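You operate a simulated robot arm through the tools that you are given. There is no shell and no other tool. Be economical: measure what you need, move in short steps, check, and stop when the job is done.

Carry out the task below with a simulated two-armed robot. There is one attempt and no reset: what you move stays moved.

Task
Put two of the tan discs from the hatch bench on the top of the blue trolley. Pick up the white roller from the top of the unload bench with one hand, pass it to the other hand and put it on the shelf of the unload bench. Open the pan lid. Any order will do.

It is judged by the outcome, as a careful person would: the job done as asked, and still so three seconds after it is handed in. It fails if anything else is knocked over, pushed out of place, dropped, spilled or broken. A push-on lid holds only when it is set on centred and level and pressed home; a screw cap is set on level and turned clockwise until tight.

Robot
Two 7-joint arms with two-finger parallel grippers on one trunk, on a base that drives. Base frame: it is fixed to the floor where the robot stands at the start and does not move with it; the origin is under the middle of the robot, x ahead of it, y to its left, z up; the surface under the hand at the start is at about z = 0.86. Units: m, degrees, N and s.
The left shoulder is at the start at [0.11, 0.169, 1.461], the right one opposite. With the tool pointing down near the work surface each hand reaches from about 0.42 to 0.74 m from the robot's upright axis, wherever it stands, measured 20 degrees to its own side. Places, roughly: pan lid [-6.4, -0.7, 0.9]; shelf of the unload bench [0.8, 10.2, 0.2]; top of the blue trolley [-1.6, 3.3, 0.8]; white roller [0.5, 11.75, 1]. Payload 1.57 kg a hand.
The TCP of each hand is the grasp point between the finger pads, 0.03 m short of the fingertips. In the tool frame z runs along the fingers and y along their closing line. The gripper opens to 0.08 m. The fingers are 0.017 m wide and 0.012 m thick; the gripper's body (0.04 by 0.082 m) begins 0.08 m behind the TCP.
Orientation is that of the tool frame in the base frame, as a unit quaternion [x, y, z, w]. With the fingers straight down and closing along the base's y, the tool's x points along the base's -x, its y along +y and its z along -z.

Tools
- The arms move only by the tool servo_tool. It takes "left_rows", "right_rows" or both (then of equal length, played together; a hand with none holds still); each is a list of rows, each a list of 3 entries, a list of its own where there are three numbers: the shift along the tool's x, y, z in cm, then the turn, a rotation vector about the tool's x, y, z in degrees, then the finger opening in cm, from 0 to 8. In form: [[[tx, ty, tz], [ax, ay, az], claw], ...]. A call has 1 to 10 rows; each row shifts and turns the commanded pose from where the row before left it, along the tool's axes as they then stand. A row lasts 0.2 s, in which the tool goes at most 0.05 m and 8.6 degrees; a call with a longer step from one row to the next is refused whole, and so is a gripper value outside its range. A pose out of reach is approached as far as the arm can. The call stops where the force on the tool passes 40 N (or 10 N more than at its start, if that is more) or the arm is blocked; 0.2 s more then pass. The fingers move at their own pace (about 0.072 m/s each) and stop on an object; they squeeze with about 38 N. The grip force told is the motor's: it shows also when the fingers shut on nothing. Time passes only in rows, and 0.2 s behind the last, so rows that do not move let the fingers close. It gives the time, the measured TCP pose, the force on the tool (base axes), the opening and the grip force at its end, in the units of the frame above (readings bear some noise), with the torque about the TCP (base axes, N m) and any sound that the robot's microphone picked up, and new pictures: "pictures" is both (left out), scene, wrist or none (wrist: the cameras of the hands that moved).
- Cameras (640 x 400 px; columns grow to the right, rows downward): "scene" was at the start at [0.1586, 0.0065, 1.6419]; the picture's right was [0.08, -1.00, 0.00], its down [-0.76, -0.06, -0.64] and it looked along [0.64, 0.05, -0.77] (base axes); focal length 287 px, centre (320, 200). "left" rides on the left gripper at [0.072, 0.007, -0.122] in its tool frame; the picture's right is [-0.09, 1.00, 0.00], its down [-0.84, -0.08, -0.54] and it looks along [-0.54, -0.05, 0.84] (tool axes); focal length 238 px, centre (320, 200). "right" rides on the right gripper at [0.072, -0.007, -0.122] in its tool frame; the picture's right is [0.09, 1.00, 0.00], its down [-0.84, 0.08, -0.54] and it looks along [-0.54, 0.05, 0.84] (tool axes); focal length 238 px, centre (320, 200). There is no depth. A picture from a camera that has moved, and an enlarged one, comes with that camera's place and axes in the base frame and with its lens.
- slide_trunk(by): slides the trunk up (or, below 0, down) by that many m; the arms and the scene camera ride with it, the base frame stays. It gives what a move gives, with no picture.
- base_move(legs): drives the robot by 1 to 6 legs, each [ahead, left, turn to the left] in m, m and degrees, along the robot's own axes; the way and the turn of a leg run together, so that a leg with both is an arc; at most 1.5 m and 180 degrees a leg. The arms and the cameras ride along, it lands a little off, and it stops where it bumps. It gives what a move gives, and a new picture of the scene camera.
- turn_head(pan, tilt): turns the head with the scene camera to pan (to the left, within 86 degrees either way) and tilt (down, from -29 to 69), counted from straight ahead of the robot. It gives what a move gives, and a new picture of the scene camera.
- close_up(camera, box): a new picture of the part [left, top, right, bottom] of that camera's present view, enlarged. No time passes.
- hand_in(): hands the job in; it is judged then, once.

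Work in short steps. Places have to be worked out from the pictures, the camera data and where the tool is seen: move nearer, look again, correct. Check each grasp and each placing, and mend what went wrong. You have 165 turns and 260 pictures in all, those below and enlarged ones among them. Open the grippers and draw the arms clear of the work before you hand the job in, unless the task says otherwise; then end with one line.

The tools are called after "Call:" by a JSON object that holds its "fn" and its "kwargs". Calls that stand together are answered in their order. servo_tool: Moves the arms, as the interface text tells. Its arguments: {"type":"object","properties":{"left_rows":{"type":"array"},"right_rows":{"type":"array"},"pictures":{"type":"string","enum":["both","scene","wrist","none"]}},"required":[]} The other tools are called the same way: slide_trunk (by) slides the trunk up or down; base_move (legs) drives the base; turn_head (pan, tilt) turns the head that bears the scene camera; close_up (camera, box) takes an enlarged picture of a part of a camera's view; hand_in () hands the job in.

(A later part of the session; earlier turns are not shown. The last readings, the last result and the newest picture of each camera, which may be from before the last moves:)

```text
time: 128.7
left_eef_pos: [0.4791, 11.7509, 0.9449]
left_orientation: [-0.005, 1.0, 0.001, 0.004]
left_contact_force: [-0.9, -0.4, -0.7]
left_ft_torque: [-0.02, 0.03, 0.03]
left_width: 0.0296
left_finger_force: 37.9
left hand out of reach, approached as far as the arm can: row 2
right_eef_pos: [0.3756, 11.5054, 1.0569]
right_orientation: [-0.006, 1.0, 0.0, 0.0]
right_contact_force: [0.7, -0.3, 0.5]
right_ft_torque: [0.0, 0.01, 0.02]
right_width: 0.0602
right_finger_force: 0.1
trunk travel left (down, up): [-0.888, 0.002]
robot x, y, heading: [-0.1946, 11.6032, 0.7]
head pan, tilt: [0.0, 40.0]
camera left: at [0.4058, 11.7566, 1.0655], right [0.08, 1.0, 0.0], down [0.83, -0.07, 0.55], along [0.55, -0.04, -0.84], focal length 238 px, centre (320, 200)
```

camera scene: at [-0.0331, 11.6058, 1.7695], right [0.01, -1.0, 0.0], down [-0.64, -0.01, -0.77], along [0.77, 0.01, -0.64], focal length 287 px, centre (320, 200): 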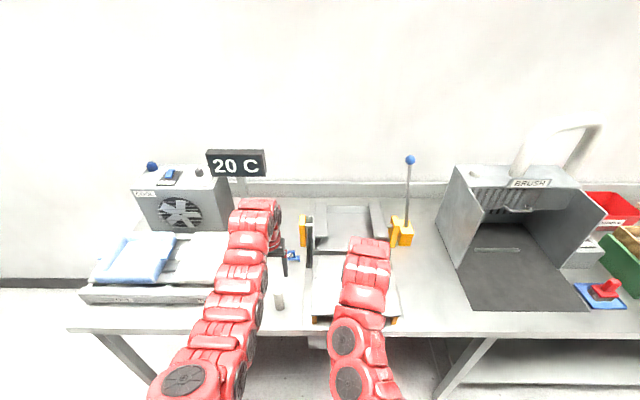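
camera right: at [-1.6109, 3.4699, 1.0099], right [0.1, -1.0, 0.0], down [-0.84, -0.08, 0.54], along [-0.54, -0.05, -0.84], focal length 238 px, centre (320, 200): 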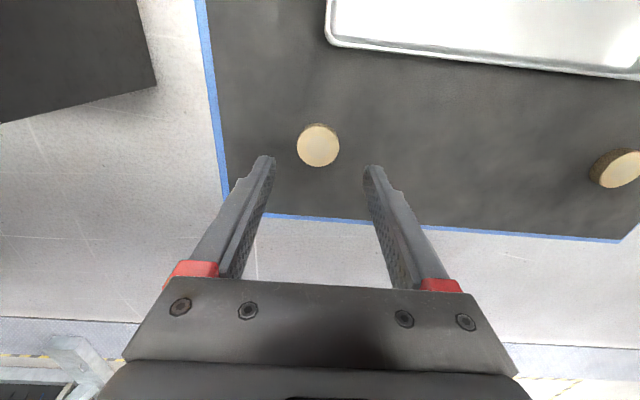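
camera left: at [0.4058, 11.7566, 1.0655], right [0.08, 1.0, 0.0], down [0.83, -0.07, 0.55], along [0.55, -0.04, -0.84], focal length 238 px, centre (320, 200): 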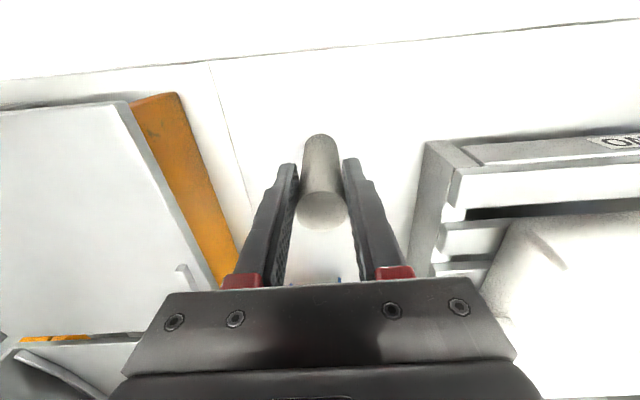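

Gripped at 29.6 mm. I'll lift and check.

Call:
{"fn": "servo_tool", "kwargs": {"left_rows": [[[0, 0, -2], [0, 0, 0], 2], [[0, 0, -3], [0, 0, 0], 2], [[0, 0, -3], [0, 0, 0], 2], [[0, 0, -3], [0, 0, 0], 2]], "pictures": "wrist"}}

Call:
{"fn": "base_move", "kwargs": {"legs": [[-0.45, 0, 0]]}}

```text
time: 129.7
left_eef_pos: [0.4781, 11.7493, 1.0551]
left_orientation: [-0.004, 1.0, 0.001, 0.004]
left_contact_force: [0.1, 0.2, -1.9]
left_ft_torque: [-0.01, 0.05, 0.0]
left_width: 0.0295
left_finger_force: 37.8
right_eef_pos: [0.3757, 11.5042, 1.0573]
right_orientation: [-0.006, 1.0, 0.0, 0.001]
right_contact_force: [-0.7, -0.3, 0.2]
right_ft_torque: [-0.01, -0.04, -0.03]
right_width: 0.06
right_finger_force: 0.1
trunk travel left (down, up): [-0.888, 0.002]
robot x, y, heading: [-0.1967, 11.6051, 0.6]
head pan, tilt: [0.0, 40.0]
camera left: at [0.4048, 11.7557, 1.1766], right [0.08, 1.0, 0.0], down [0.83, -0.07, 0.55], along [0.55, -0.04, -0.84], focal length 238 px, centre (320, 200)
```

left: 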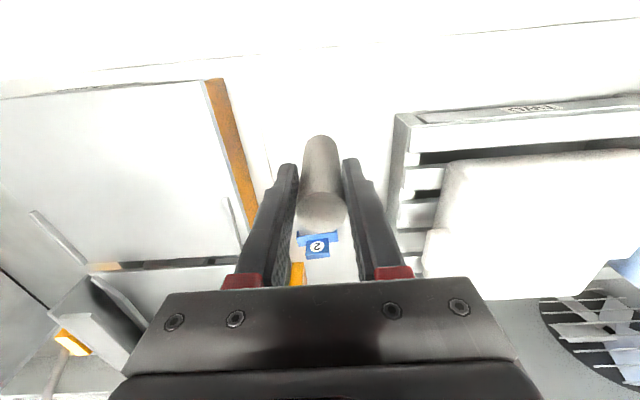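

```text
time: 132.4
left_eef_pos: [0.0339, 11.7464, 1.0548]
left_orientation: [-0.005, 1.0, 0.0, 0.003]
left_contact_force: [0.0, -0.4, -2.5]
left_ft_torque: [0.0, 0.04, -0.01]
left_width: 0.0294
left_finger_force: 38.1
right_eef_pos: [-0.0691, 11.5019, 1.0573]
right_orientation: [-0.005, 1.0, 0.0, -0.001]
right_contact_force: [0.3, 0.2, 0.4]
right_ft_torque: [-0.01, 0.03, 0.01]
right_width: 0.0601
right_finger_force: 0.1
trunk travel left (down, up): [-0.888, 0.002]
robot x, y, heading: [-0.6387, 11.6027, 0.8]
head pan, tilt: [0.0, 40.0]
camera scene: at [-0.4725, 11.6018, 1.7687], right [0.01, -1.0, 0.0], down [-0.64, -0.01, -0.77], along [0.77, 0.01, -0.64], focal length 287 px, centre (320, 200)
```

scene: 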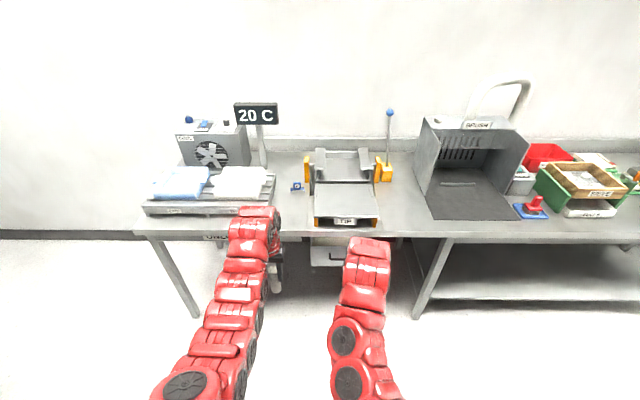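

The roller is secure (bottom ≈0.97, top ≈1.06). Now I'll turn the right hand: yaw 35° left, then pitch 60° up, so its fingers point forward-left and only 30° down to take the roller's lower part.

Call:
{"fn": "servo_tool", "kwargs": {"right_rows": [[[0, 0, 0], [0, 0, -8], 6], [[0, 0, 0], [0, 0, -8], 6], [[0, 0, 0], [0, 0, -8], 6], [[0, 0, 0], [0, 0, -8], 6], [[0, 0, 0], [0, 0, -3], 6]], "pictures": "none"}}

Call:
{"fn": "servo_tool", "kwargs": {"right_rows": [[[0, 0, 0], [0, -7.5, 0], 6], [[0, 0, 0], [0, -7.5, 0], 6], [[0, 0, 0], [0, -7.5, 0], 6], [[0, 0, 0], [0, -7.5, 0], 6], [[0, 0, 0], [0, -7.5, 0], 6], [[0, 0, 0], [0, -7.5, 0], 6], [[0, 0, 0], [0, -7.5, 0], 6], [[0, 0, 0], [0, -7.5, 0], 6]], "pictures": "both"}}

```text
time: 133.6
left_eef_pos: [0.0338, 11.7464, 1.0538]
left_orientation: [-0.004, 1.0, 0.001, 0.005]
left_contact_force: [0.5, 0.1, -2.2]
left_ft_torque: [-0.03, 0.01, 0.0]
left_width: 0.0292
left_finger_force: 37.7
right_eef_pos: [-0.0701, 11.5013, 1.0578]
right_orientation: [-0.307, 0.952, 0.0, 0.0]
right_contact_force: [0.0, 0.6, 0.0]
right_ft_torque: [0.0, 0.03, 0.02]
right_width: 0.06
right_finger_force: 0.1
trunk travel left (down, up): [-0.888, 0.002]
robot x, y, heading: [-0.6412, 11.6003, 0.5]
head pan, tilt: [0.0, 40.0]
```

```text
time: 135.4
left_eef_pos: [0.0324, 11.7457, 1.0543]
left_orientation: [-0.006, 1.0, 0.001, 0.004]
left_contact_force: [0.6, 0.1, -1.8]
left_ft_torque: [0.0, 0.03, 0.0]
left_width: 0.0293
left_finger_force: 38.0
right_eef_pos: [-0.0682, 11.5011, 1.0573]
right_orientation: [-0.265, 0.824, 0.153, 0.477]
right_contact_force: [0.3, -0.2, -0.6]
right_ft_torque: [-0.01, 0.01, -0.03]
right_width: 0.0599
right_finger_force: 0.1
trunk travel left (down, up): [-0.888, 0.002]
robot x, y, heading: [-0.6416, 11.6055, 0.6]
head pan, tilt: [0.0, 40.0]
camera scene: at [-0.474, 11.6016, 1.7689], right [0.01, -1.0, 0.0], down [-0.64, -0.01, -0.77], along [0.77, 0.01, -0.64], focal length 287 px, centre (320, 200)
camera right: at [-0.1814, 11.4131, 1.0573], right [-0.62, 0.78, -0.08], down [-0.09, 0.03, 1.0], along [0.78, 0.62, 0.05], focal length 238 px, centre (320, 200)
```

scene: 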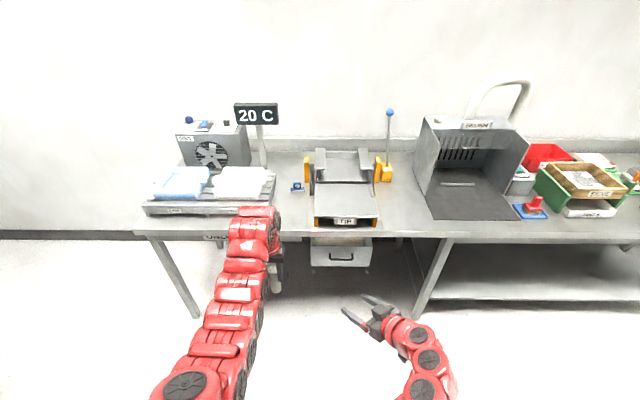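
right: 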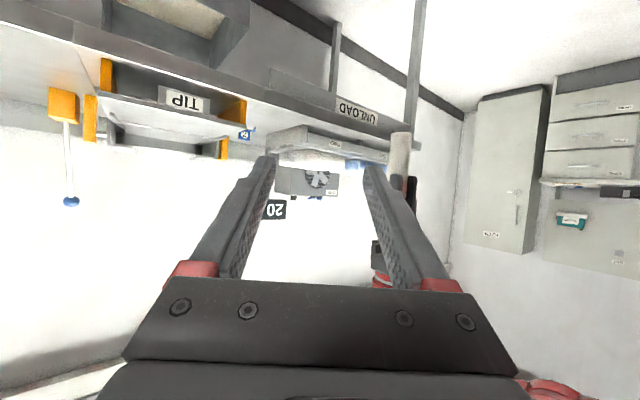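

The right hand can take this pose. I'll flatten it a further 12° (18° below horizontal) and bring it to a standoff 9 cm short of the roller's lower part, opened to 7 cm.

Call:
{"fn": "servo_tool", "kwargs": {"right_rows": [[[0, 0, 0], [0, -6, 0], 7], [[0, 0, 0], [0, -6, 0], 7], [[-0.2, 2.7, 3], [0, 0, 0], 7], [[-0.2, 2.7, 3.1], [0, 0, 0], 7], [[-0.2, 2.7, 3.1], [0, 0, 0], 7], [[-0.1, 2.7, 3], [0, 0, 0], 7], [[-0.1, 2.6, 3], [0, 0, 0], 7]], "pictures": "both"}}

```text
time: 137.0
left_eef_pos: [0.0334, 11.7449, 1.0541]
left_orientation: [-0.005, 1.0, 0.001, 0.004]
left_contact_force: [-0.2, -0.1, -1.8]
left_ft_torque: [0.02, 0.04, 0.02]
left_width: 0.0293
left_finger_force: 38.4
right_eef_pos: [-0.0276, 11.6978, 1.0168]
right_orientation: [-0.246, 0.771, 0.179, 0.56]
right_contact_force: [0.0, -0.1, 0.1]
right_ft_torque: [0.03, 0.03, -0.02]
right_width: 0.0702
right_finger_force: 0.1
trunk travel left (down, up): [-0.888, 0.002]
robot x, y, heading: [-0.6392, 11.5992, 0.5]
head pan, tilt: [0.0, 40.0]
camera scene: at [-0.4728, 11.6024, 1.7688], right [0.01, -1.0, 0.0], down [-0.64, -0.01, -0.77], along [0.77, 0.01, -0.64], focal length 287 px, centre (320, 200)
camera right: at [-0.1367, 11.612, 0.9873], right [-0.6, 0.79, -0.09], down [-0.25, -0.09, 0.96], along [0.76, 0.6, 0.25], focal length 238 px, centre (320, 200)
```

scene: 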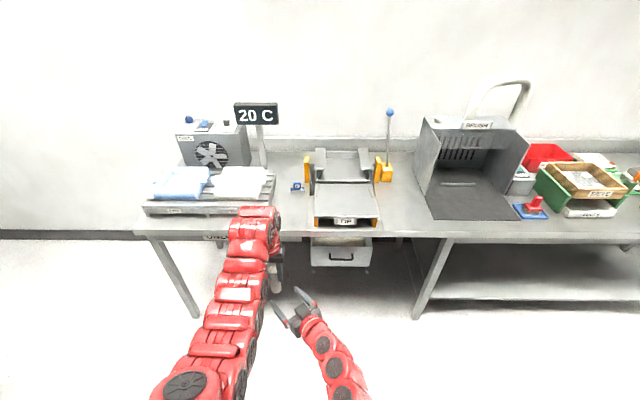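
right: 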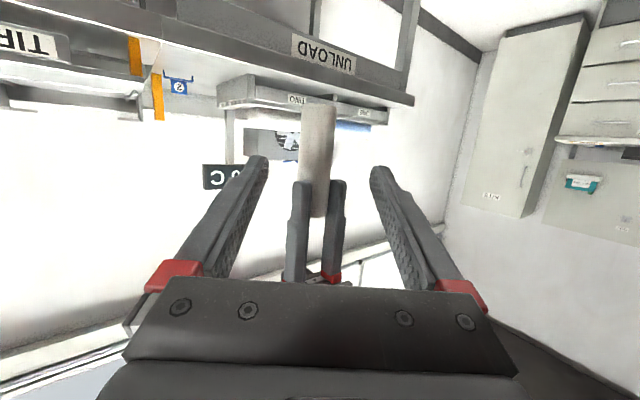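

The roller lies centred between the right fingers, with its bottom at ≈0.96. I'll advance 9 cm along the fingers and check before closing.

Call:
{"fn": "servo_tool", "kwargs": {"right_rows": [[[0, -0.1, 3], [0, 0, 0], 7], [[0.1, -0.1, 3], [0, 0, 0], 7], [[0, 0, 2], [0, 0, 0], 7], [[0, 0, 1], [0, 0, 0], 7]], "pictures": "wrist"}}

Call:
{"fn": "close_up", "kwargs": {"camera": "scene", "box": [230, 220, 350, 320]}}

```text
time: 138.0
left_eef_pos: [0.0328, 11.746, 1.0555]
left_orientation: [-0.004, 1.0, 0.001, 0.004]
left_contact_force: [-0.5, 0.3, -2.1]
left_ft_torque: [-0.04, 0.04, -0.01]
left_width: 0.0294
left_finger_force: 37.7
right_eef_pos: [0.0446, 11.7446, 0.9893]
right_orientation: [-0.248, 0.771, 0.18, 0.558]
right_contact_force: [-0.4, -0.5, 0.0]
right_ft_torque: [0.01, 0.01, 0.02]
right_width: 0.0704
right_finger_force: 0.1
trunk travel left (down, up): [-0.888, 0.002]
robot x, y, heading: [-0.6394, 11.604, 0.5]
head pan, tilt: [0.0, 40.0]
camera right: at [-0.0655, 11.6586, 0.9588], right [-0.6, 0.79, -0.09], down [-0.25, -0.09, 0.96], along [0.76, 0.6, 0.25], focal length 238 px, centre (320, 200)
```

right: 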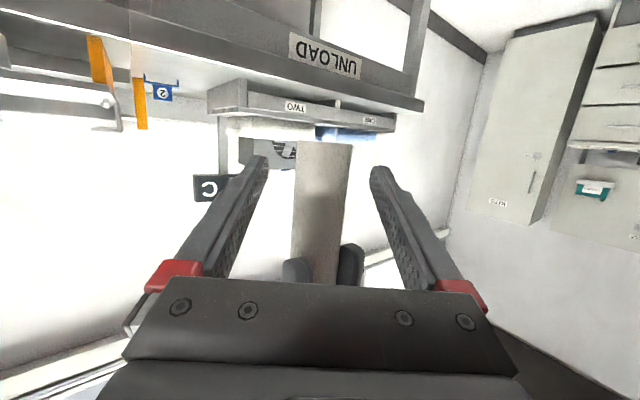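

```text
4.00 times, centred on (290, 270) of scene
camera zoom: at [-0.4731, 11.602, 1.7688], right [0.01, -1.0, 0.0], down [-0.64, -0.01, -0.77], along [0.77, 0.01, -0.64], focal length 1149 px, centre (440, -80)
```

zoom: 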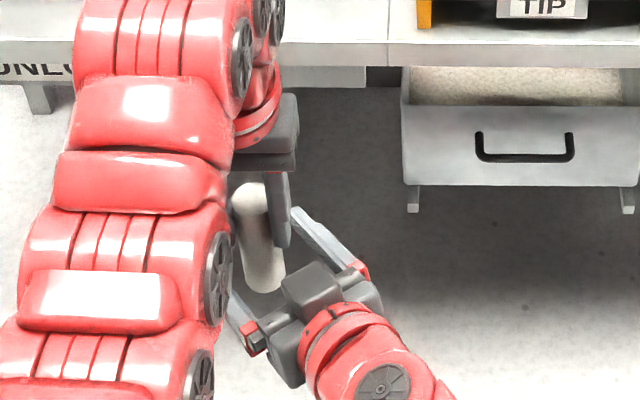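

Right TCP sits on the roller's axis about 2.9 cm above its bottom, clear of the left fingers. I'll close the right hand.

Call:
{"fn": "servo_tool", "kwargs": {"right_rows": [[[0, 0, 0], [0, 0, 0], 2], [[0, 0, 0], [0, 0, 0], 2], [[0, 0, 0], [0, 0, 0], 2], [[0, 0, 0], [0, 0, 0], 2]], "pictures": "wrist"}}

```text
time: 139.0
left_eef_pos: [0.0335, 11.7466, 1.0549]
left_orientation: [-0.005, 1.0, 0.001, 0.004]
left_contact_force: [-2.4, -0.4, -0.8]
left_ft_torque: [-0.44, -0.33, 0.03]
left_width: 0.029
left_finger_force: 38.2
right_eef_pos: [0.0446, 11.7445, 0.9895]
right_orientation: [-0.247, 0.771, 0.18, 0.559]
right_contact_force: [2.4, 0.8, 0.5]
right_ft_torque: [0.43, 0.49, -0.08]
right_width: 0.0306
right_finger_force: 37.9
trunk travel left (down, up): [-0.888, 0.002]
robot x, y, heading: [-0.642, 11.6007, 0.7]
head pan, tilt: [0.0, 40.0]
camera right: at [-0.066, 11.6587, 0.9592], right [-0.6, 0.79, -0.09], down [-0.25, -0.09, 0.96], along [0.76, 0.6, 0.25], focal length 238 px, centre (320, 200)
```

right: 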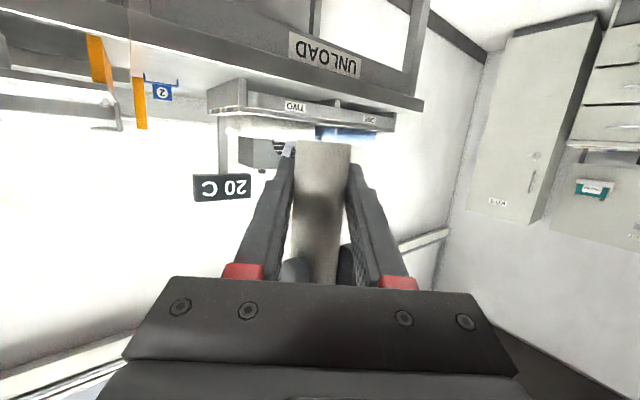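

Right grips at 30.6 mm with low forces. I'll open the left hand and draw it straight up.

Call:
{"fn": "servo_tool", "kwargs": {"left_rows": [[[0, 0, 0], [0, 0, 0], 5], [[0, 0, 0], [0, 0, 0], 5], [[0, 0, 0], [0, 0, 0], 5], [[0, 0, -2], [0, 0, 0], 5], [[0, 0, -2], [0, 0, 0], 5], [[0, 0, -2], [0, 0, 0], 5], [[0, 2, -1], [0, 0, 0], 5], [[0, 3, 0], [0, 0, 0], 5], [[0, 4, 0], [0, 0, 0], 5]], "pictures": "both"}}

Call:
{"fn": "close_up", "kwargs": {"camera": "right", "box": [160, 80, 480, 300]}}

```text
time: 141.0
left_eef_pos: [0.0306, 11.8372, 1.1237]
left_orientation: [-0.004, 1.0, 0.0, 0.004]
left_contact_force: [0.2, -0.2, 0.1]
left_ft_torque: [-0.03, 0.01, 0.01]
left_width: 0.0501
left_finger_force: 0.1
right_eef_pos: [0.0429, 11.7467, 0.9891]
right_orientation: [-0.248, 0.77, 0.18, 0.559]
right_contact_force: [-0.1, 0.5, 0.6]
right_ft_torque: [-0.02, 0.0, 0.0]
right_width: 0.0306
right_finger_force: 37.7
trunk travel left (down, up): [-0.888, 0.002]
robot x, y, heading: [-0.6394, 11.6, 0.3]
head pan, tilt: [0.0, 40.0]
camera scene: at [-0.4737, 11.6034, 1.7689], right [0.01, -1.0, 0.0], down [-0.64, -0.01, -0.77], along [0.77, 0.01, -0.64], focal length 287 px, centre (320, 200)
camera left: at [-0.042, 11.8429, 1.2454], right [0.08, 1.0, 0.0], down [0.83, -0.07, 0.55], along [0.55, -0.04, -0.84], focal length 238 px, centre (320, 200)
```

scene: 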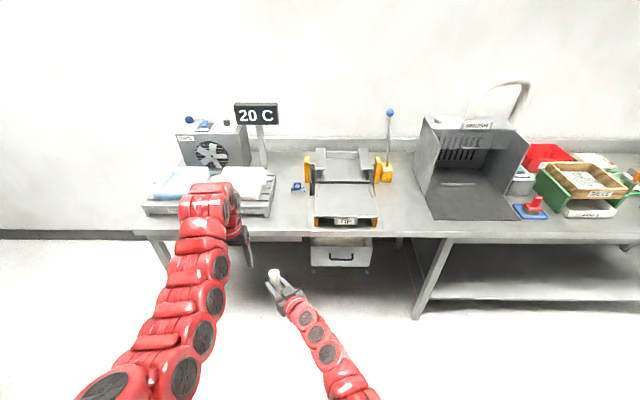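
left: 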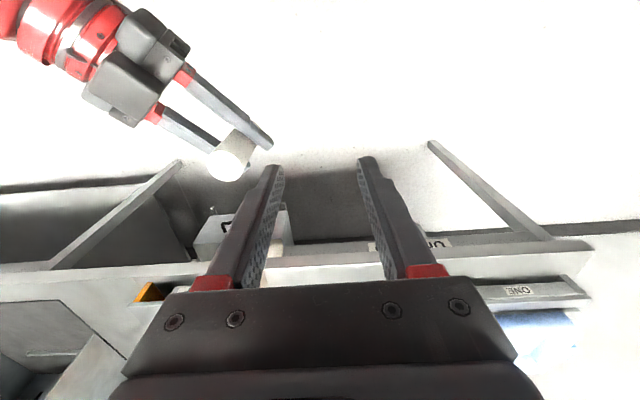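

```text
1.82 times, centred on (320, 190) of right
camera zoom: at [-0.0659, 11.6595, 0.9592], right [-0.6, 0.79, -0.09], down [-0.25, -0.09, 0.96], along [0.76, 0.6, 0.25], focal length 433 px, centre (320, 218)
```

zoom: 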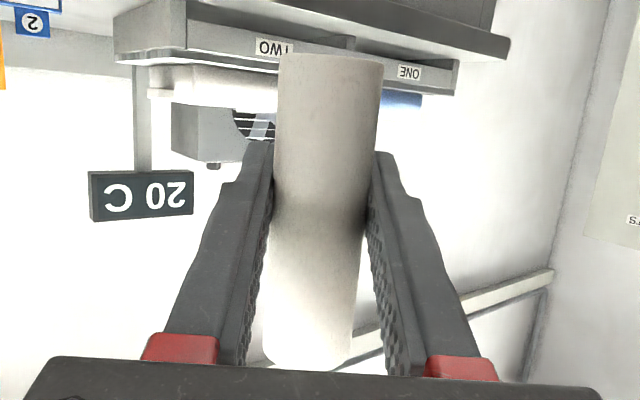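

The handover worked: the right hand alone holds the roller. I'll lower and retract the left hand toward the body so it stays clear when I go low, then strafe right along the bench.

Call:
{"fn": "servo_tool", "kwargs": {"left_rows": [[[0, 1, 4], [0, 0, 0], 5], [[0, 1, 4], [0, 0, 0], 5], [[0, 0, 4], [0, 0, 0], 5], [[3, 0, 3], [0, 0, 0], 5], [[4, 0, 0], [0, 0, 0], 5], [[4, 0, 0], [0, 0, 0], 5], [[4, 0, 0], [0, 0, 0], 5], [[4, 0, 0], [0, 0, 0], 5], [[4, 0, 0], [0, 0, 0], 5]], "pictures": "none"}}

Call:
{"fn": "base_move", "kwargs": {"legs": [[0, -1.35, 0]]}}

```text
time: 143.0
left_eef_pos: [-0.1992, 11.8534, 0.9733]
left_orientation: [-0.005, 1.0, 0.001, 0.004]
left_contact_force: [-0.1, 0.1, 0.3]
left_ft_torque: [-0.01, -0.03, -0.04]
left_width: 0.0499
left_finger_force: 0.1
right_eef_pos: [0.0426, 11.7437, 0.9897]
right_orientation: [-0.248, 0.77, 0.18, 0.56]
right_contact_force: [0.2, -0.6, 0.5]
right_ft_torque: [-0.02, 0.05, -0.04]
right_width: 0.0306
right_finger_force: 37.6
trunk travel left (down, up): [-0.888, 0.002]
robot x, y, heading: [-0.643, 11.5965, 0.7]
head pan, tilt: [0.0, 40.0]
```

```text
time: 149.8
left_eef_pos: [-0.183, 10.5094, 0.9725]
left_orientation: [-0.007, 1.0, 0.001, 0.005]
left_contact_force: [-0.4, -0.4, 0.4]
left_ft_torque: [-0.03, -0.01, -0.02]
left_width: 0.0499
left_finger_force: 0.1
right_eef_pos: [0.0592, 10.4026, 0.9889]
right_orientation: [-0.248, 0.77, 0.18, 0.56]
right_contact_force: [-0.5, 0.9, -0.4]
right_ft_torque: [0.01, 0.02, 0.01]
right_width: 0.0303
right_finger_force: 38.4
trunk travel left (down, up): [-0.888, 0.002]
robot x, y, heading: [-0.6265, 10.2553, 0.9]
head pan, tilt: [0.0, 40.0]
camera scene: at [-0.4578, 10.257, 1.7689], right [0.01, -1.0, 0.0], down [-0.64, -0.01, -0.77], along [0.77, 0.01, -0.64], focal length 287 px, centre (320, 200)
```

scene: 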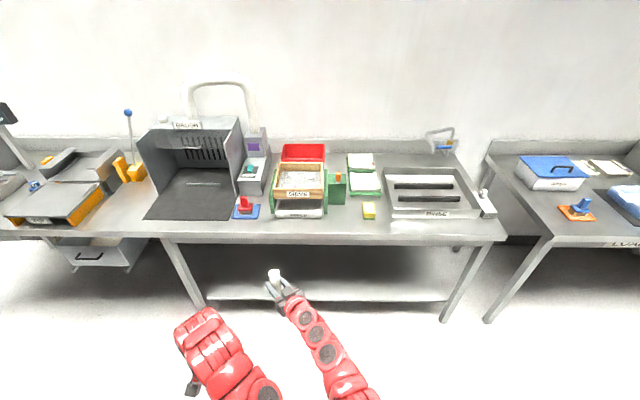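

The shelf lies below, ahead of me. I'll lower the trunk 0.65 m here, clear of the bench, and look under it.

Call:
{"fn": "slide_trunk", "kwargs": {"by": -0.65}}

Call:
{"fn": "turn_head", "kwargs": {"pan": 0, "tilt": 35}}

```text
refused: -0.65 is not a number from -0.4 to 0.4
```

```text
time: 150.4
left_eef_pos: [-0.1838, 10.5099, 0.9719]
left_orientation: [-0.007, 1.0, 0.001, 0.004]
left_contact_force: [-0.3, 0.2, 0.4]
left_ft_torque: [0.0, -0.01, 0.02]
left_width: 0.0501
left_finger_force: 0.2
right_eef_pos: [0.0577, 10.4024, 0.9894]
right_orientation: [-0.249, 0.77, 0.181, 0.559]
right_contact_force: [0.1, 0.4, -0.3]
right_ft_torque: [0.0, -0.03, 0.01]
right_width: 0.0304
right_finger_force: 38.0
trunk travel left (down, up): [-0.888, 0.002]
robot x, y, heading: [-0.6219, 10.2512, 0.8]
head pan, tilt: [0.0, 35.0]
camera scene: at [-0.4547, 10.2565, 1.7764], right [0.01, -1.0, 0.0], down [-0.57, -0.01, -0.82], along [0.82, 0.01, -0.57], focal length 287 px, centre (320, 200)
```

scene: 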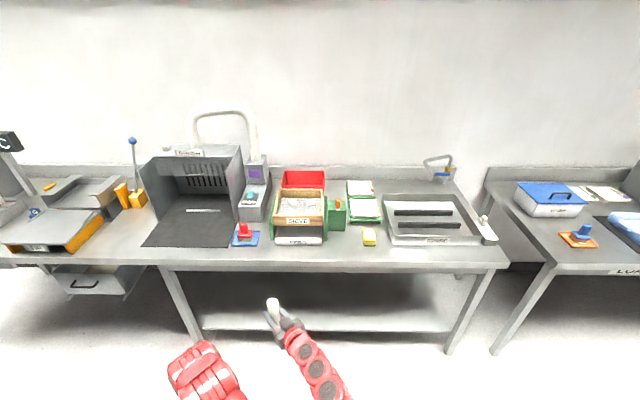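

The slide is limited to 0.4 m per call, so I'll do it in two calls.

Call:
{"fn": "slide_trunk", "kwargs": {"by": -0.4}}

Call:
{"fn": "slide_trunk", "kwargs": {"by": -0.25}}

Call:
{"fn": "turn_head", "kwargs": {"pan": 0, "tilt": 30}}

Call:
{"fn": "close_up", "kwargs": {"camera": "right", "box": [0, 0, 640, 400]}}

```text
time: 154.2
left_eef_pos: [-0.1832, 10.51, 0.573]
left_orientation: [-0.006, 1.0, 0.001, 0.005]
left_contact_force: [0.4, 0.6, 0.5]
left_ft_torque: [-0.01, -0.05, -0.03]
left_width: 0.0503
left_finger_force: 0.0
right_eef_pos: [0.0591, 10.4019, 0.5889]
right_orientation: [-0.249, 0.77, 0.181, 0.559]
right_contact_force: [-0.6, 0.3, 0.6]
right_ft_torque: [-0.04, -0.02, -0.03]
right_width: 0.0303
right_finger_force: 38.3
trunk travel left (down, up): [-0.488, 0.402]
robot x, y, heading: [-0.6246, 10.2512, 0.6]
head pan, tilt: [0.0, 35.0]
```

```text
time: 156.8
left_eef_pos: [-0.1842, 10.509, 0.3234]
left_orientation: [-0.008, 1.0, 0.0, 0.005]
left_contact_force: [0.8, 0.2, 0.3]
left_ft_torque: [0.01, -0.01, 0.01]
left_width: 0.05
left_finger_force: 0.0
right_eef_pos: [0.0583, 10.4011, 0.339]
right_orientation: [-0.249, 0.77, 0.181, 0.559]
right_contact_force: [1.8, -0.3, 0.7]
right_ft_torque: [-0.05, 0.0, 0.04]
right_width: 0.0304
right_finger_force: 38.1
trunk travel left (down, up): [-0.238, 0.652]
robot x, y, heading: [-0.6278, 10.2561, 0.8]
head pan, tilt: [0.0, 35.0]
```

```text
time: 157.5
left_eef_pos: [-0.1835, 10.5094, 0.3224]
left_orientation: [-0.006, 1.0, 0.001, 0.005]
left_contact_force: [-0.3, -0.9, 1.2]
left_ft_torque: [0.03, 0.01, -0.02]
left_width: 0.0502
left_finger_force: 0.1
right_eef_pos: [0.0586, 10.4022, 0.3394]
right_orientation: [-0.249, 0.77, 0.181, 0.559]
right_contact_force: [1.3, -0.1, -0.2]
right_ft_torque: [0.01, 0.04, -0.02]
right_width: 0.0306
right_finger_force: 38.2
trunk travel left (down, up): [-0.238, 0.652]
robot x, y, heading: [-0.6248, 10.2561, 0.6]
head pan, tilt: [0.0, 30.0]
camera scene: at [-0.4526, 10.2568, 1.1342], right [0.01, -1.0, 0.0], down [-0.5, -0.01, -0.87], along [0.87, 0.01, -0.5], focal length 287 px, centre (320, 200)
```

scene: 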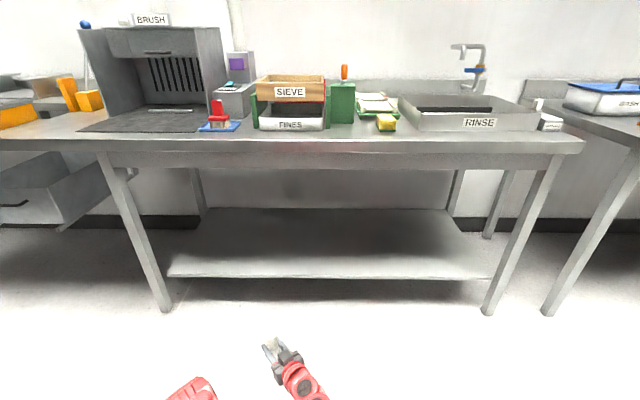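

```text
1.00 times, centred on (320, 200) of right (not enlarged: the box is as wide or as high as the picture)
camera zoom: at [-0.0506, 10.3154, 0.3092], right [-0.61, 0.79, -0.09], down [-0.25, -0.09, 0.96], along [0.75, 0.61, 0.25], focal length 238 px, centre (320, 200)
```

zoom: 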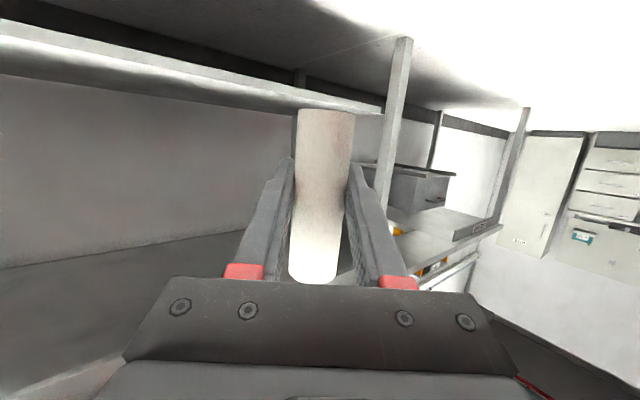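

The shelf is empty, its top at z≈0.22–0.25 and its front edge at x≈0.45. The roller bottom is at 0.31, so I can drive in 0.46 m above the shelf.

Call:
{"fn": "base_move", "kwargs": {"legs": [[0.3, 0, -0.6], [0.16, 0, 0]]}}

Call:
{"fn": "close_up", "kwargs": {"camera": "right", "box": [0, 0, 640, 400]}}

```text
time: 160.5
left_eef_pos: [0.275, 10.5084, 0.3224]
left_orientation: [-0.002, 1.0, 0.001, 0.003]
left_contact_force: [-0.3, -0.2, 0.3]
left_ft_torque: [0.03, 0.0, 0.02]
left_width: 0.0501
left_finger_force: 0.1
right_eef_pos: [0.5163, 10.3976, 0.3391]
right_orientation: [-0.245, 0.771, 0.178, 0.56]
right_contact_force: [0.1, -0.4, -0.7]
right_ft_torque: [0.0, 0.03, -0.01]
right_width: 0.0303
right_finger_force: 38.6
trunk travel left (down, up): [-0.238, 0.652]
robot x, y, heading: [-0.1717, 10.2575, 0.3]
head pan, tilt: [0.0, 30.0]
camera scene: at [0.0036, 10.2581, 1.1341], right [0.0, -1.0, 0.0], down [-0.5, 0.0, -0.87], along [0.87, 0.0, -0.5], focal length 287 px, centre (320, 200)
```

scene: 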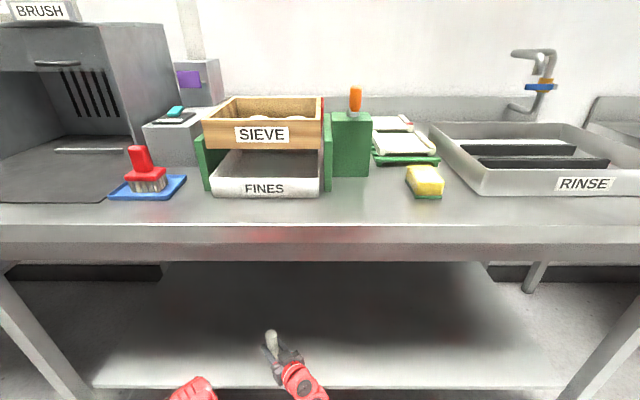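

```text
1.00 times, centred on (320, 200) of right (not enlarged: the box is as wide or as high as the picture)
camera zoom: at [0.406, 10.3124, 0.309], right [-0.6, 0.8, -0.09], down [-0.25, -0.09, 0.96], along [0.76, 0.6, 0.25], focal length 238 px, centre (320, 200)
```

zoom: 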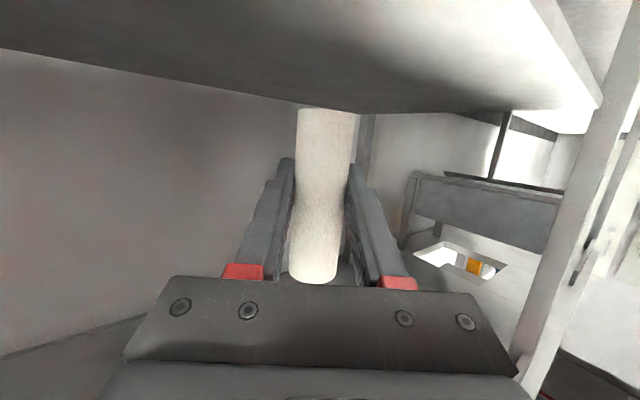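

The shelf top is ≈0.23 with its front edge at x≈0.462. I'll go 3 cm further in, then lower 6 cm and creep to contact.

Call:
{"fn": "base_move", "kwargs": {"legs": [[0.03, 0, 0]]}}

Call:
{"fn": "slide_trunk", "kwargs": {"by": -0.06}}

Call:
{"fn": "close_up", "kwargs": {"camera": "right", "box": [160, 60, 480, 260]}}

```text
time: 161.3
left_eef_pos: [0.3054, 10.5082, 0.3214]
left_orientation: [-0.002, 1.0, 0.0, 0.002]
left_contact_force: [0.5, 1.0, 0.5]
left_ft_torque: [0.02, -0.02, -0.01]
left_width: 0.0502
left_finger_force: 0.1
right_eef_pos: [0.5444, 10.3967, 0.3384]
right_orientation: [-0.245, 0.771, 0.178, 0.56]
right_contact_force: [-0.9, -0.6, 0.3]
right_ft_torque: [0.0, 0.01, 0.02]
right_width: 0.0305
right_finger_force: 37.8
trunk travel left (down, up): [-0.238, 0.652]
robot x, y, heading: [-0.1434, 10.2552, 0.1]
head pan, tilt: [0.0, 30.0]
camera scene: at [0.0336, 10.2582, 1.1341], right [0.0, -1.0, 0.0], down [-0.5, 0.0, -0.87], along [0.87, 0.0, -0.5], focal length 287 px, centre (320, 200)
```

scene: 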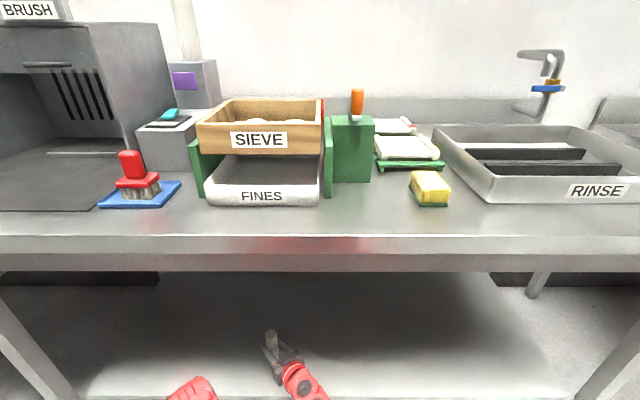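

```text
time: 162.3
left_eef_pos: [0.3051, 10.5071, 0.2624]
left_orientation: [-0.002, 1.0, 0.001, 0.005]
left_contact_force: [0.0, 0.3, 0.2]
left_ft_torque: [-0.01, -0.02, 0.01]
left_width: 0.0499
left_finger_force: 0.1
right_eef_pos: [0.5441, 10.3985, 0.2778]
right_orientation: [-0.245, 0.771, 0.179, 0.56]
right_contact_force: [0.3, 0.0, 0.2]
right_ft_torque: [0.02, 0.01, 0.0]
right_width: 0.0303
right_finger_force: 38.1
trunk travel left (down, up): [-0.178, 0.712]
robot x, y, heading: [-0.1383, 10.2576, 0.1]
head pan, tilt: [0.0, 30.0]
```

```text
2.00 times, centred on (320, 160) of right
camera zoom: at [0.4357, 10.3124, 0.2491], right [-0.6, 0.8, -0.09], down [-0.25, -0.08, 0.96], along [0.76, 0.6, 0.25], focal length 477 px, centre (320, 280)
```

zoom: 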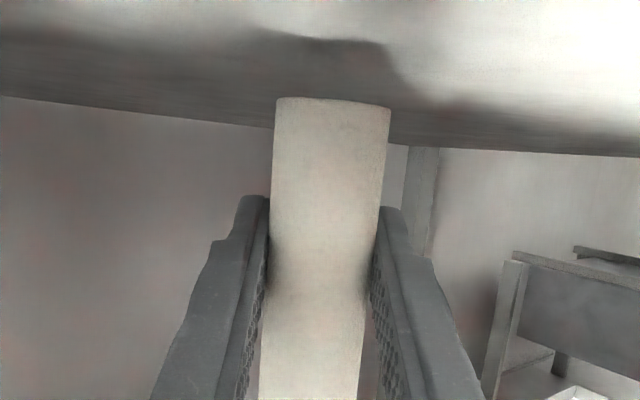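

The roller looks upright and its shadow is near. I'll creep down.

Call:
{"fn": "slide_trunk", "kwargs": {"by": -0.01}}

Call:
{"fn": "slide_trunk", "kwargs": {"by": -0.005}}

Call:
{"fn": "close_up", "kwargs": {"camera": "right", "box": [160, 60, 480, 260]}}

```text
time: 162.9
left_eef_pos: [0.3047, 10.5076, 0.2524]
left_orientation: [-0.001, 1.0, 0.001, 0.005]
left_contact_force: [-0.4, 0.5, -0.5]
left_ft_torque: [-0.01, 0.02, -0.01]
left_width: 0.05
left_finger_force: 0.1
right_eef_pos: [0.5451, 10.3967, 0.2695]
right_orientation: [-0.246, 0.771, 0.179, 0.56]
right_contact_force: [0.5, -0.2, 0.5]
right_ft_torque: [0.0, 0.0, -0.03]
right_width: 0.0304
right_finger_force: 38.1
trunk travel left (down, up): [-0.168, 0.722]
robot x, y, heading: [-0.1404, 10.258, 0.2]
head pan, tilt: [0.0, 30.0]
```

```text
time: 163.5
left_eef_pos: [0.3048, 10.5072, 0.2474]
left_orientation: [-0.002, 1.0, 0.0, 0.005]
left_contact_force: [-0.9, -1.4, -0.2]
left_ft_torque: [-0.03, 0.02, -0.01]
left_width: 0.05
left_finger_force: 0.1
right_eef_pos: [0.545, 10.3985, 0.2662]
right_orientation: [-0.244, 0.771, 0.177, 0.56]
right_contact_force: [2.0, 0.3, 2.3]
right_ft_torque: [0.05, -0.1, 0.02]
right_width: 0.0303
right_finger_force: 38.1
trunk travel left (down, up): [-0.163, 0.727]
robot x, y, heading: [-0.1369, 10.2567, 0.0]
head pan, tilt: [0.0, 30.0]
```

```text
2.00 times, centred on (320, 160) of right
camera zoom: at [0.436, 10.3125, 0.2347], right [-0.6, 0.8, -0.09], down [-0.26, -0.09, 0.96], along [0.76, 0.6, 0.25], focal length 477 px, centre (320, 280)
```

zoom: 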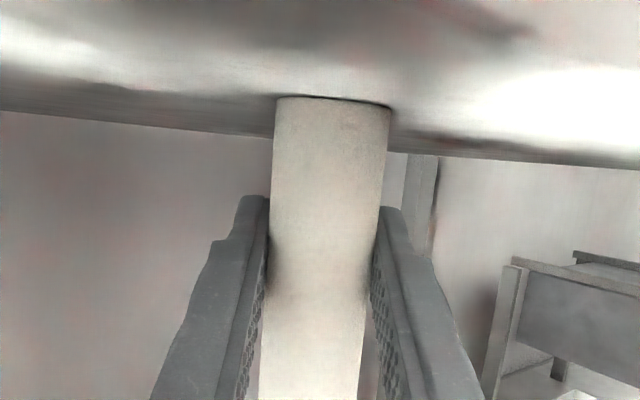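

Contact is felt and seen. I'll press 2 mm more, then open and draw straight back along the fingers.

Call:
{"fn": "slide_trunk", "kwargs": {"by": -0.002}}

Call:
{"fn": "servo_tool", "kwargs": {"right_rows": [[[0, 0, 0], [0, 0, 0], 4], [[0, 0, 0], [0, 0, 0], 6], [[0, 0, 0], [0, 0, 0], 6], [[0, 0, 0], [0, 0, 0], 6]], "pictures": "wrist"}}

```text
time: 164.0
left_eef_pos: [0.3051, 10.5084, 0.2477]
left_orientation: [-0.002, 1.0, 0.001, 0.004]
left_contact_force: [0.9, 0.4, 0.3]
left_ft_torque: [0.0, -0.03, -0.02]
left_width: 0.0498
left_finger_force: 0.0
right_eef_pos: [0.5458, 10.398, 0.2652]
right_orientation: [-0.245, 0.77, 0.178, 0.561]
right_contact_force: [-1.3, 0.4, 12.7]
right_ft_torque: [0.14, -0.21, 0.01]
right_width: 0.0304
right_finger_force: 38.5
trunk travel left (down, up): [-0.161, 0.729]
robot x, y, heading: [-0.1415, 10.2569, 0.4]
head pan, tilt: [0.0, 30.0]
```

```text
time: 165.0
left_eef_pos: [0.3049, 10.5074, 0.2449]
left_orientation: [-0.002, 1.0, 0.001, 0.004]
left_contact_force: [0.8, 0.2, 0.1]
left_ft_torque: [0.01, 0.02, 0.01]
left_width: 0.0503
left_finger_force: 0.0
right_eef_pos: [0.5454, 10.3967, 0.2623]
right_orientation: [-0.246, 0.771, 0.179, 0.559]
right_contact_force: [-0.4, 0.5, -0.5]
right_ft_torque: [0.02, 0.02, -0.01]
right_width: 0.06
right_finger_force: 0.1
trunk travel left (down, up): [-0.161, 0.729]
robot x, y, heading: [-0.1406, 10.2566, -0.0]
head pan, tilt: [0.0, 30.0]
camera right: at [0.4357, 10.3124, 0.2321], right [-0.6, 0.8, -0.09], down [-0.25, -0.08, 0.96], along [0.76, 0.6, 0.25], focal length 238 px, centre (320, 200)
```

right: 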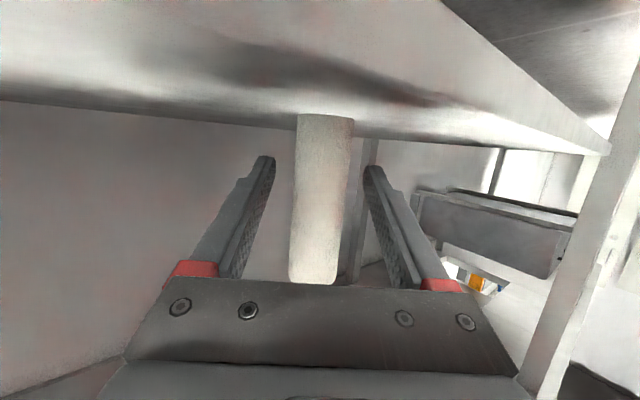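

The roller stands free between the open fingers. I'll withdraw along the finger line.

Call:
{"fn": "servo_tool", "kwargs": {"right_rows": [[[0, 0, -1.5], [0, 0, 0], 6], [[0, 0, -1.5], [0, 0, 0], 6], [[0, 0, -2], [0, 0, 0], 6], [[0, 0, -2], [0, 0, 0], 6], [[0, 0, -2], [0, 0, 0], 6]], "pictures": "wrist"}}

```text
time: 166.2
left_eef_pos: [0.3055, 10.5089, 0.2472]
left_orientation: [-0.002, 1.0, -0.002, 0.001]
left_contact_force: [0.6, 0.1, -0.1]
left_ft_torque: [-0.01, 0.01, 0.0]
left_width: 0.05
left_finger_force: 0.1
right_eef_pos: [0.4843, 10.35, 0.3011]
right_orientation: [-0.244, 0.769, 0.175, 0.564]
right_contact_force: [-0.2, -0.3, -0.9]
right_ft_torque: [0.0, -0.03, -0.03]
right_width: 0.06
right_finger_force: 0.1
trunk travel left (down, up): [-0.161, 0.729]
robot x, y, heading: [-0.141, 10.2575, 0.2]
head pan, tilt: [0.0, 30.0]
camera right: at [0.374, 10.2646, 0.27], right [-0.59, 0.8, -0.09], down [-0.26, -0.09, 0.96], along [0.76, 0.6, 0.26], focal length 238 px, centre (320, 200)
```

right: 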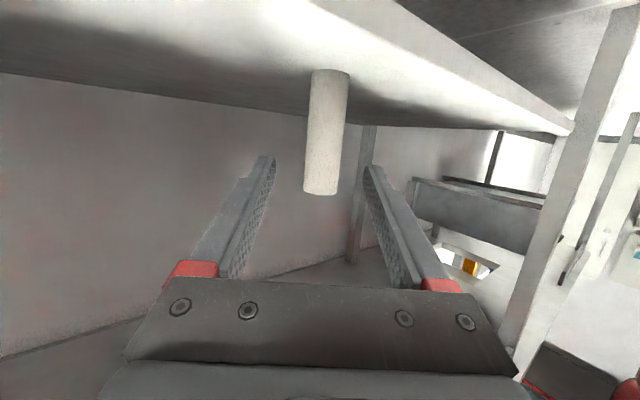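

The roller stands on the shelf by itself. I'll back out, diagonally first and then straight, and check it.

Call:
{"fn": "base_move", "kwargs": {"legs": [[-0.1, -0.06, 0], [-0.35, 0, 0]]}}

Call:
{"fn": "close_up", "kwargs": {"camera": "scene", "box": [200, 180, 440, 330]}}

```text
time: 169.3
left_eef_pos: [-0.1411, 10.4451, 0.2491]
left_orientation: [0.0, 1.0, 0.0, 0.002]
left_contact_force: [0.0, -0.3, -0.6]
left_ft_torque: [-0.01, 0.0, 0.0]
left_width: 0.05
left_finger_force: 0.1
right_eef_pos: [0.0339, 10.2851, 0.2986]
right_orientation: [-0.244, 0.77, 0.176, 0.563]
right_contact_force: [-1.3, 0.7, 0.0]
right_ft_torque: [-0.03, -0.01, 0.0]
right_width: 0.0601
right_finger_force: 0.0
trunk travel left (down, up): [-0.161, 0.729]
robot x, y, heading: [-0.5867, 10.1974, 0.1]
head pan, tilt: [0.0, 30.0]
camera scene: at [-0.4106, 10.1985, 1.0624], right [0.0, -1.0, 0.0], down [-0.5, 0.0, -0.86], along [0.86, 0.0, -0.5], focal length 287 px, centre (320, 200)
```

scene: 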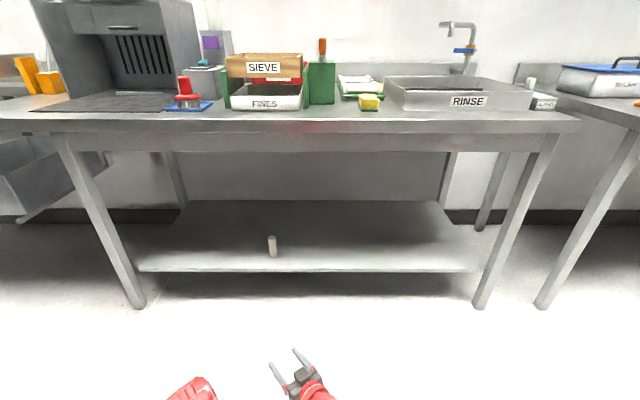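

```text
2.67 times, centred on (320, 255) of scene
camera zoom: at [-0.4106, 10.1985, 1.0624], right [0.0, -1.0, 0.0], down [-0.5, 0.0, -0.86], along [0.86, 0.0, -0.5], focal length 766 px, centre (320, 53)
```

zoom: 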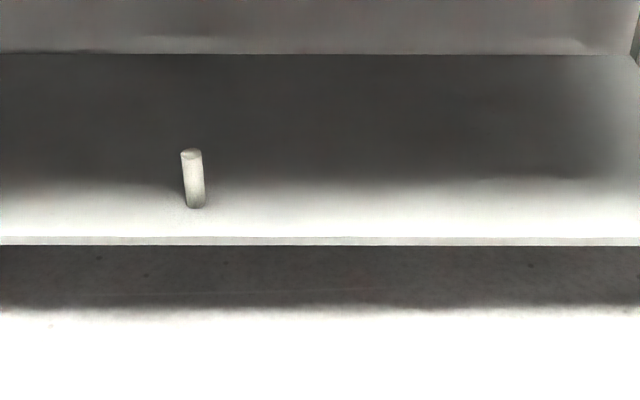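

The roller stands upright on the shelf. Next is the pan lid: I'll raise the trunk and put the right hand back to fingers-down before driving.

Call:
{"fn": "slide_trunk", "kwargs": {"by": 0.4}}

Call:
{"fn": "slide_trunk", "kwargs": {"by": 0.28}}

Call:
{"fn": "servo_tool", "kwargs": {"right_rows": [[[0, 0, 0], [0, 8, 0], 6], [[0, 0, 0], [0, 8, 0], 6], [[0, 0, 0], [0, 8, 0], 6], [[0, 0, 0], [0, 8, 0], 6], [[0, 0, 0], [0, 8, 0], 6], [[0, 0, 0], [0, 8, 0], 6], [[0, 0, 0], [0, 8, 0], 6], [[0, 0, 0], [0, 8, 0], 6], [[0, 0, 0], [0, 7, 0], 6]], "pictures": "none"}}

Call:
{"fn": "servo_tool", "kwargs": {"right_rows": [[[0, 0, 0], [0, 0, 8], 6], [[0, 0, 0], [0, 0, 8], 6], [[0, 0, 0], [0, 0, 8], 6], [[0, 0, 0], [0, 0, 8], 6], [[0, -1, 0], [0, 0, 3], 6], [[1, -3, 0], [0, 0, 0], 6]], "pictures": "none"}}

Call:
{"fn": "base_move", "kwargs": {"legs": [[0, 0, -90]]}}

```text
time: 173.1
left_eef_pos: [-0.1419, 10.4444, 0.6449]
left_orientation: [0.0, 1.0, 0.001, 0.004]
left_contact_force: [-0.4, -0.9, -0.7]
left_ft_torque: [-0.01, 0.01, 0.0]
left_width: 0.05
left_finger_force: 0.1
right_eef_pos: [0.0328, 10.285, 0.6957]
right_orientation: [-0.243, 0.768, 0.176, 0.565]
right_contact_force: [0.0, -1.3, -0.7]
right_ft_torque: [0.0, 0.01, 0.01]
right_width: 0.0597
right_finger_force: 0.1
trunk travel left (down, up): [-0.561, 0.329]
robot x, y, heading: [-0.5884, 10.1941, -0.0]
head pan, tilt: [0.0, 30.0]
```

```text
time: 175.9
left_eef_pos: [-0.1418, 10.4439, 0.9253]
left_orientation: [0.0, 1.0, 0.001, 0.004]
left_contact_force: [-0.5, 0.5, -0.7]
left_ft_torque: [0.01, -0.05, -0.02]
left_width: 0.0502
left_finger_force: 0.0
right_eef_pos: [0.0329, 10.2839, 0.976]
right_orientation: [-0.243, 0.768, 0.176, 0.566]
right_contact_force: [-0.5, 0.1, -0.1]
right_ft_torque: [0.0, -0.03, 0.0]
right_width: 0.06
right_finger_force: 0.1
trunk travel left (down, up): [-0.841, 0.049]
robot x, y, heading: [-0.5882, 10.1955, -0.3]
head pan, tilt: [0.0, 30.0]
```

```text
time: 177.9
left_eef_pos: [-0.1409, 10.444, 0.9255]
left_orientation: [0.0, 1.0, 0.001, 0.003]
left_contact_force: [-0.4, 0.0, 0.6]
left_ft_torque: [0.03, 0.0, 0.01]
left_width: 0.0503
left_finger_force: 0.0
right_eef_pos: [0.0329, 10.2845, 0.9762]
right_orientation: [-0.3, 0.954, 0.002, 0.012]
right_contact_force: [-0.1, -0.5, -0.2]
right_ft_torque: [0.03, 0.0, -0.01]
right_width: 0.0599
right_finger_force: 0.1
trunk travel left (down, up): [-0.841, 0.049]
robot x, y, heading: [-0.5874, 10.1978, 0.3]
head pan, tilt: [0.0, 30.0]
```

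```text
time: 179.3
left_eef_pos: [-0.1425, 10.4447, 0.9265]
left_orientation: [0.001, 1.0, 0.001, 0.004]
left_contact_force: [-0.1, 0.5, 0.6]
left_ft_torque: [-0.02, -0.01, 0.04]
left_width: 0.0499
left_finger_force: 0.0
right_eef_pos: [0.0212, 10.2446, 0.9762]
right_orientation: [0.002, 1.0, 0.007, 0.014]
right_contact_force: [-0.4, -0.8, -0.4]
right_ft_torque: [0.01, 0.01, -0.04]
right_width: 0.0601
right_finger_force: 0.0
trunk travel left (down, up): [-0.841, 0.049]
robot x, y, heading: [-0.5871, 10.1955, 0.2]
head pan, tilt: [0.0, 30.0]
```

```text
time: 183.6
left_eef_pos: [-0.3355, 9.7513, 0.9263]
left_orientation: [0.706, 0.709, -0.003, 0.004]
left_contact_force: [0.3, 0.3, 0.1]
left_ft_torque: [0.0, 0.0, 0.0]
left_width: 0.0499
left_finger_force: 0.0
right_eef_pos: [-0.5346, 9.586, 0.9759]
right_orientation: [0.705, 0.709, -0.005, 0.013]
right_contact_force: [0.1, -0.3, -0.3]
right_ft_torque: [0.01, -0.01, 0.01]
right_width: 0.0601
right_finger_force: 0.0
trunk travel left (down, up): [-0.841, 0.049]
robot x, y, heading: [-0.5869, 10.1965, -89.7]
head pan, tilt: [0.0, 30.0]
camera scene: at [-0.5849, 10.0253, 1.7372], right [-1.0, -0.01, 0.0], down [0.0, 0.5, -0.87], along [0.0, -0.87, -0.5], focal length 287 px, centre (320, 200)
```

scene: 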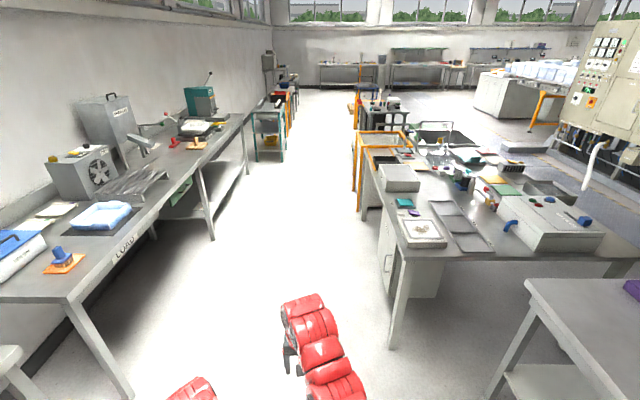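

The aisle back is clear; I'll drive 9 m along it.

Call:
{"fn": "base_move", "kwargs": {"legs": [[1.5, 0, -0.3], [1.5, 0, 0], [1.5, 0, 0], [1.5, 0, 0], [1.5, 0, 0], [1.5, 0, 0]]}}

```text
time: 226.0
left_eef_pos: [-0.4818, 0.7681, 0.9257]
left_orientation: [0.717, 0.698, -0.002, 0.003]
left_contact_force: [0.3, -0.5, 0.2]
left_ft_torque: [0.0, 0.01, 0.0]
left_width: 0.0501
left_finger_force: 0.0
right_eef_pos: [-0.6862, 0.6093, 0.9761]
right_orientation: [0.717, 0.697, -0.004, 0.013]
right_contact_force: [-0.3, -0.1, 1.0]
right_ft_torque: [0.01, 0.01, -0.01]
right_width: 0.06
right_finger_force: 0.1
trunk travel left (down, up): [-0.841, 0.049]
robot x, y, heading: [-0.7187, 1.2212, -91.7]
head pan, tilt: [0.0, 30.0]
camera scene: at [-0.7221, 1.0494, 1.7373], right [-1.0, 0.03, 0.0], down [0.01, 0.5, -0.87], along [-0.02, -0.87, -0.5], focal length 287 px, centre (320, 200)
```

scene: 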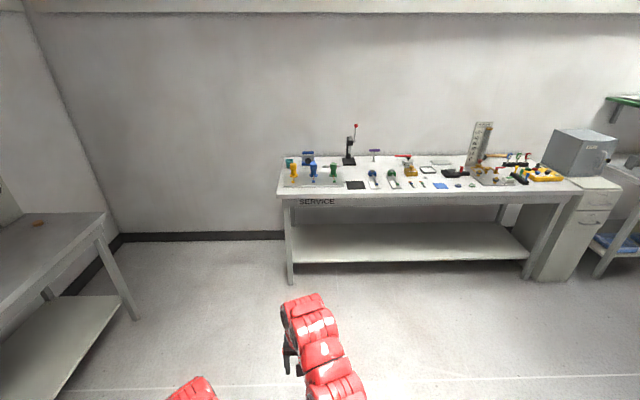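

The service bench is ahead. I'll go on 0.6 m, then turn right to face -x toward the pan.

Call:
{"fn": "base_move", "kwargs": {"legs": [[0.55, 0, 0], [0, 0, -88.3]]}}

Call:
{"fn": "turn_head", "kwargs": {"pan": 0, "tilt": 18}}

```text
time: 232.9
left_eef_pos: [-1.1818, 0.4242, 0.9247]
left_orientation: [1.0, -0.003, -0.005, 0.001]
left_contact_force: [1.2, 0.3, -0.3]
left_ft_torque: [-0.03, -0.02, -0.02]
left_width: 0.0499
left_finger_force: 0.0
right_eef_pos: [-1.3453, 0.6228, 0.9758]
right_orientation: [1.0, -0.002, -0.014, 0.005]
right_contact_force: [0.3, 0.5, -0.9]
right_ft_torque: [-0.01, -0.01, 0.01]
right_width: 0.0598
right_finger_force: 0.1
trunk travel left (down, up): [-0.841, 0.049]
robot x, y, heading: [-0.7333, 0.6694, 179.7]
head pan, tilt: [0.0, 30.0]
camera scene: at [-0.9043, 0.6707, 1.7372], right [0.01, 1.0, 0.0], down [0.5, 0.0, -0.87], along [-0.87, 0.0, -0.5], focal length 287 px, centre (320, 200)
```

scene: 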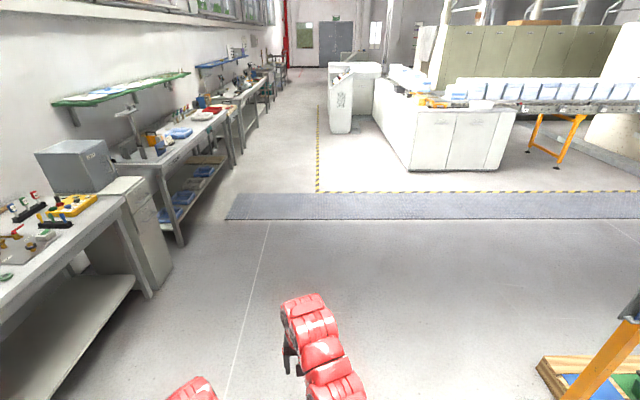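

```text
time: 233.7
left_eef_pos: [-1.1818, 0.4239, 0.9258]
left_orientation: [1.0, -0.002, -0.004, 0.0]
left_contact_force: [0.6, -0.4, 0.7]
left_ft_torque: [0.0, 0.01, 0.01]
left_width: 0.05
left_finger_force: 0.2
right_eef_pos: [-1.346, 0.6232, 0.976]
right_orientation: [1.0, -0.002, -0.013, 0.006]
right_contact_force: [-0.1, 0.0, 0.0]
right_ft_torque: [-0.02, -0.01, 0.0]
right_width: 0.0601
right_finger_force: 0.0
trunk travel left (down, up): [-0.841, 0.049]
robot x, y, heading: [-0.7357, 0.6681, 179.8]
head pan, tilt: [0.0, 18.0]
camera scene: at [-0.9072, 0.6708, 1.7565], right [0.01, 1.0, 0.0], down [0.31, 0.0, -0.95], along [-0.95, 0.0, -0.31], focal length 287 px, centre (320, 200)
```

scene: 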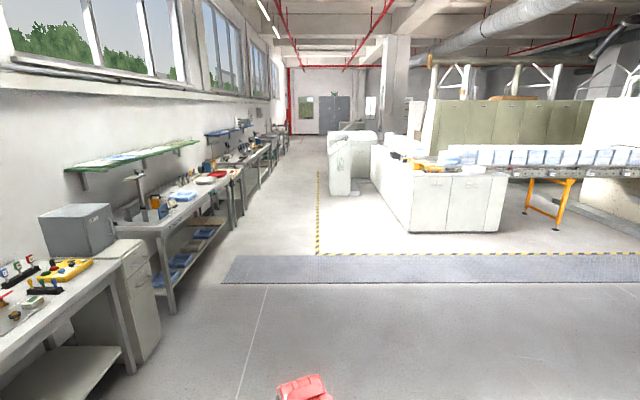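

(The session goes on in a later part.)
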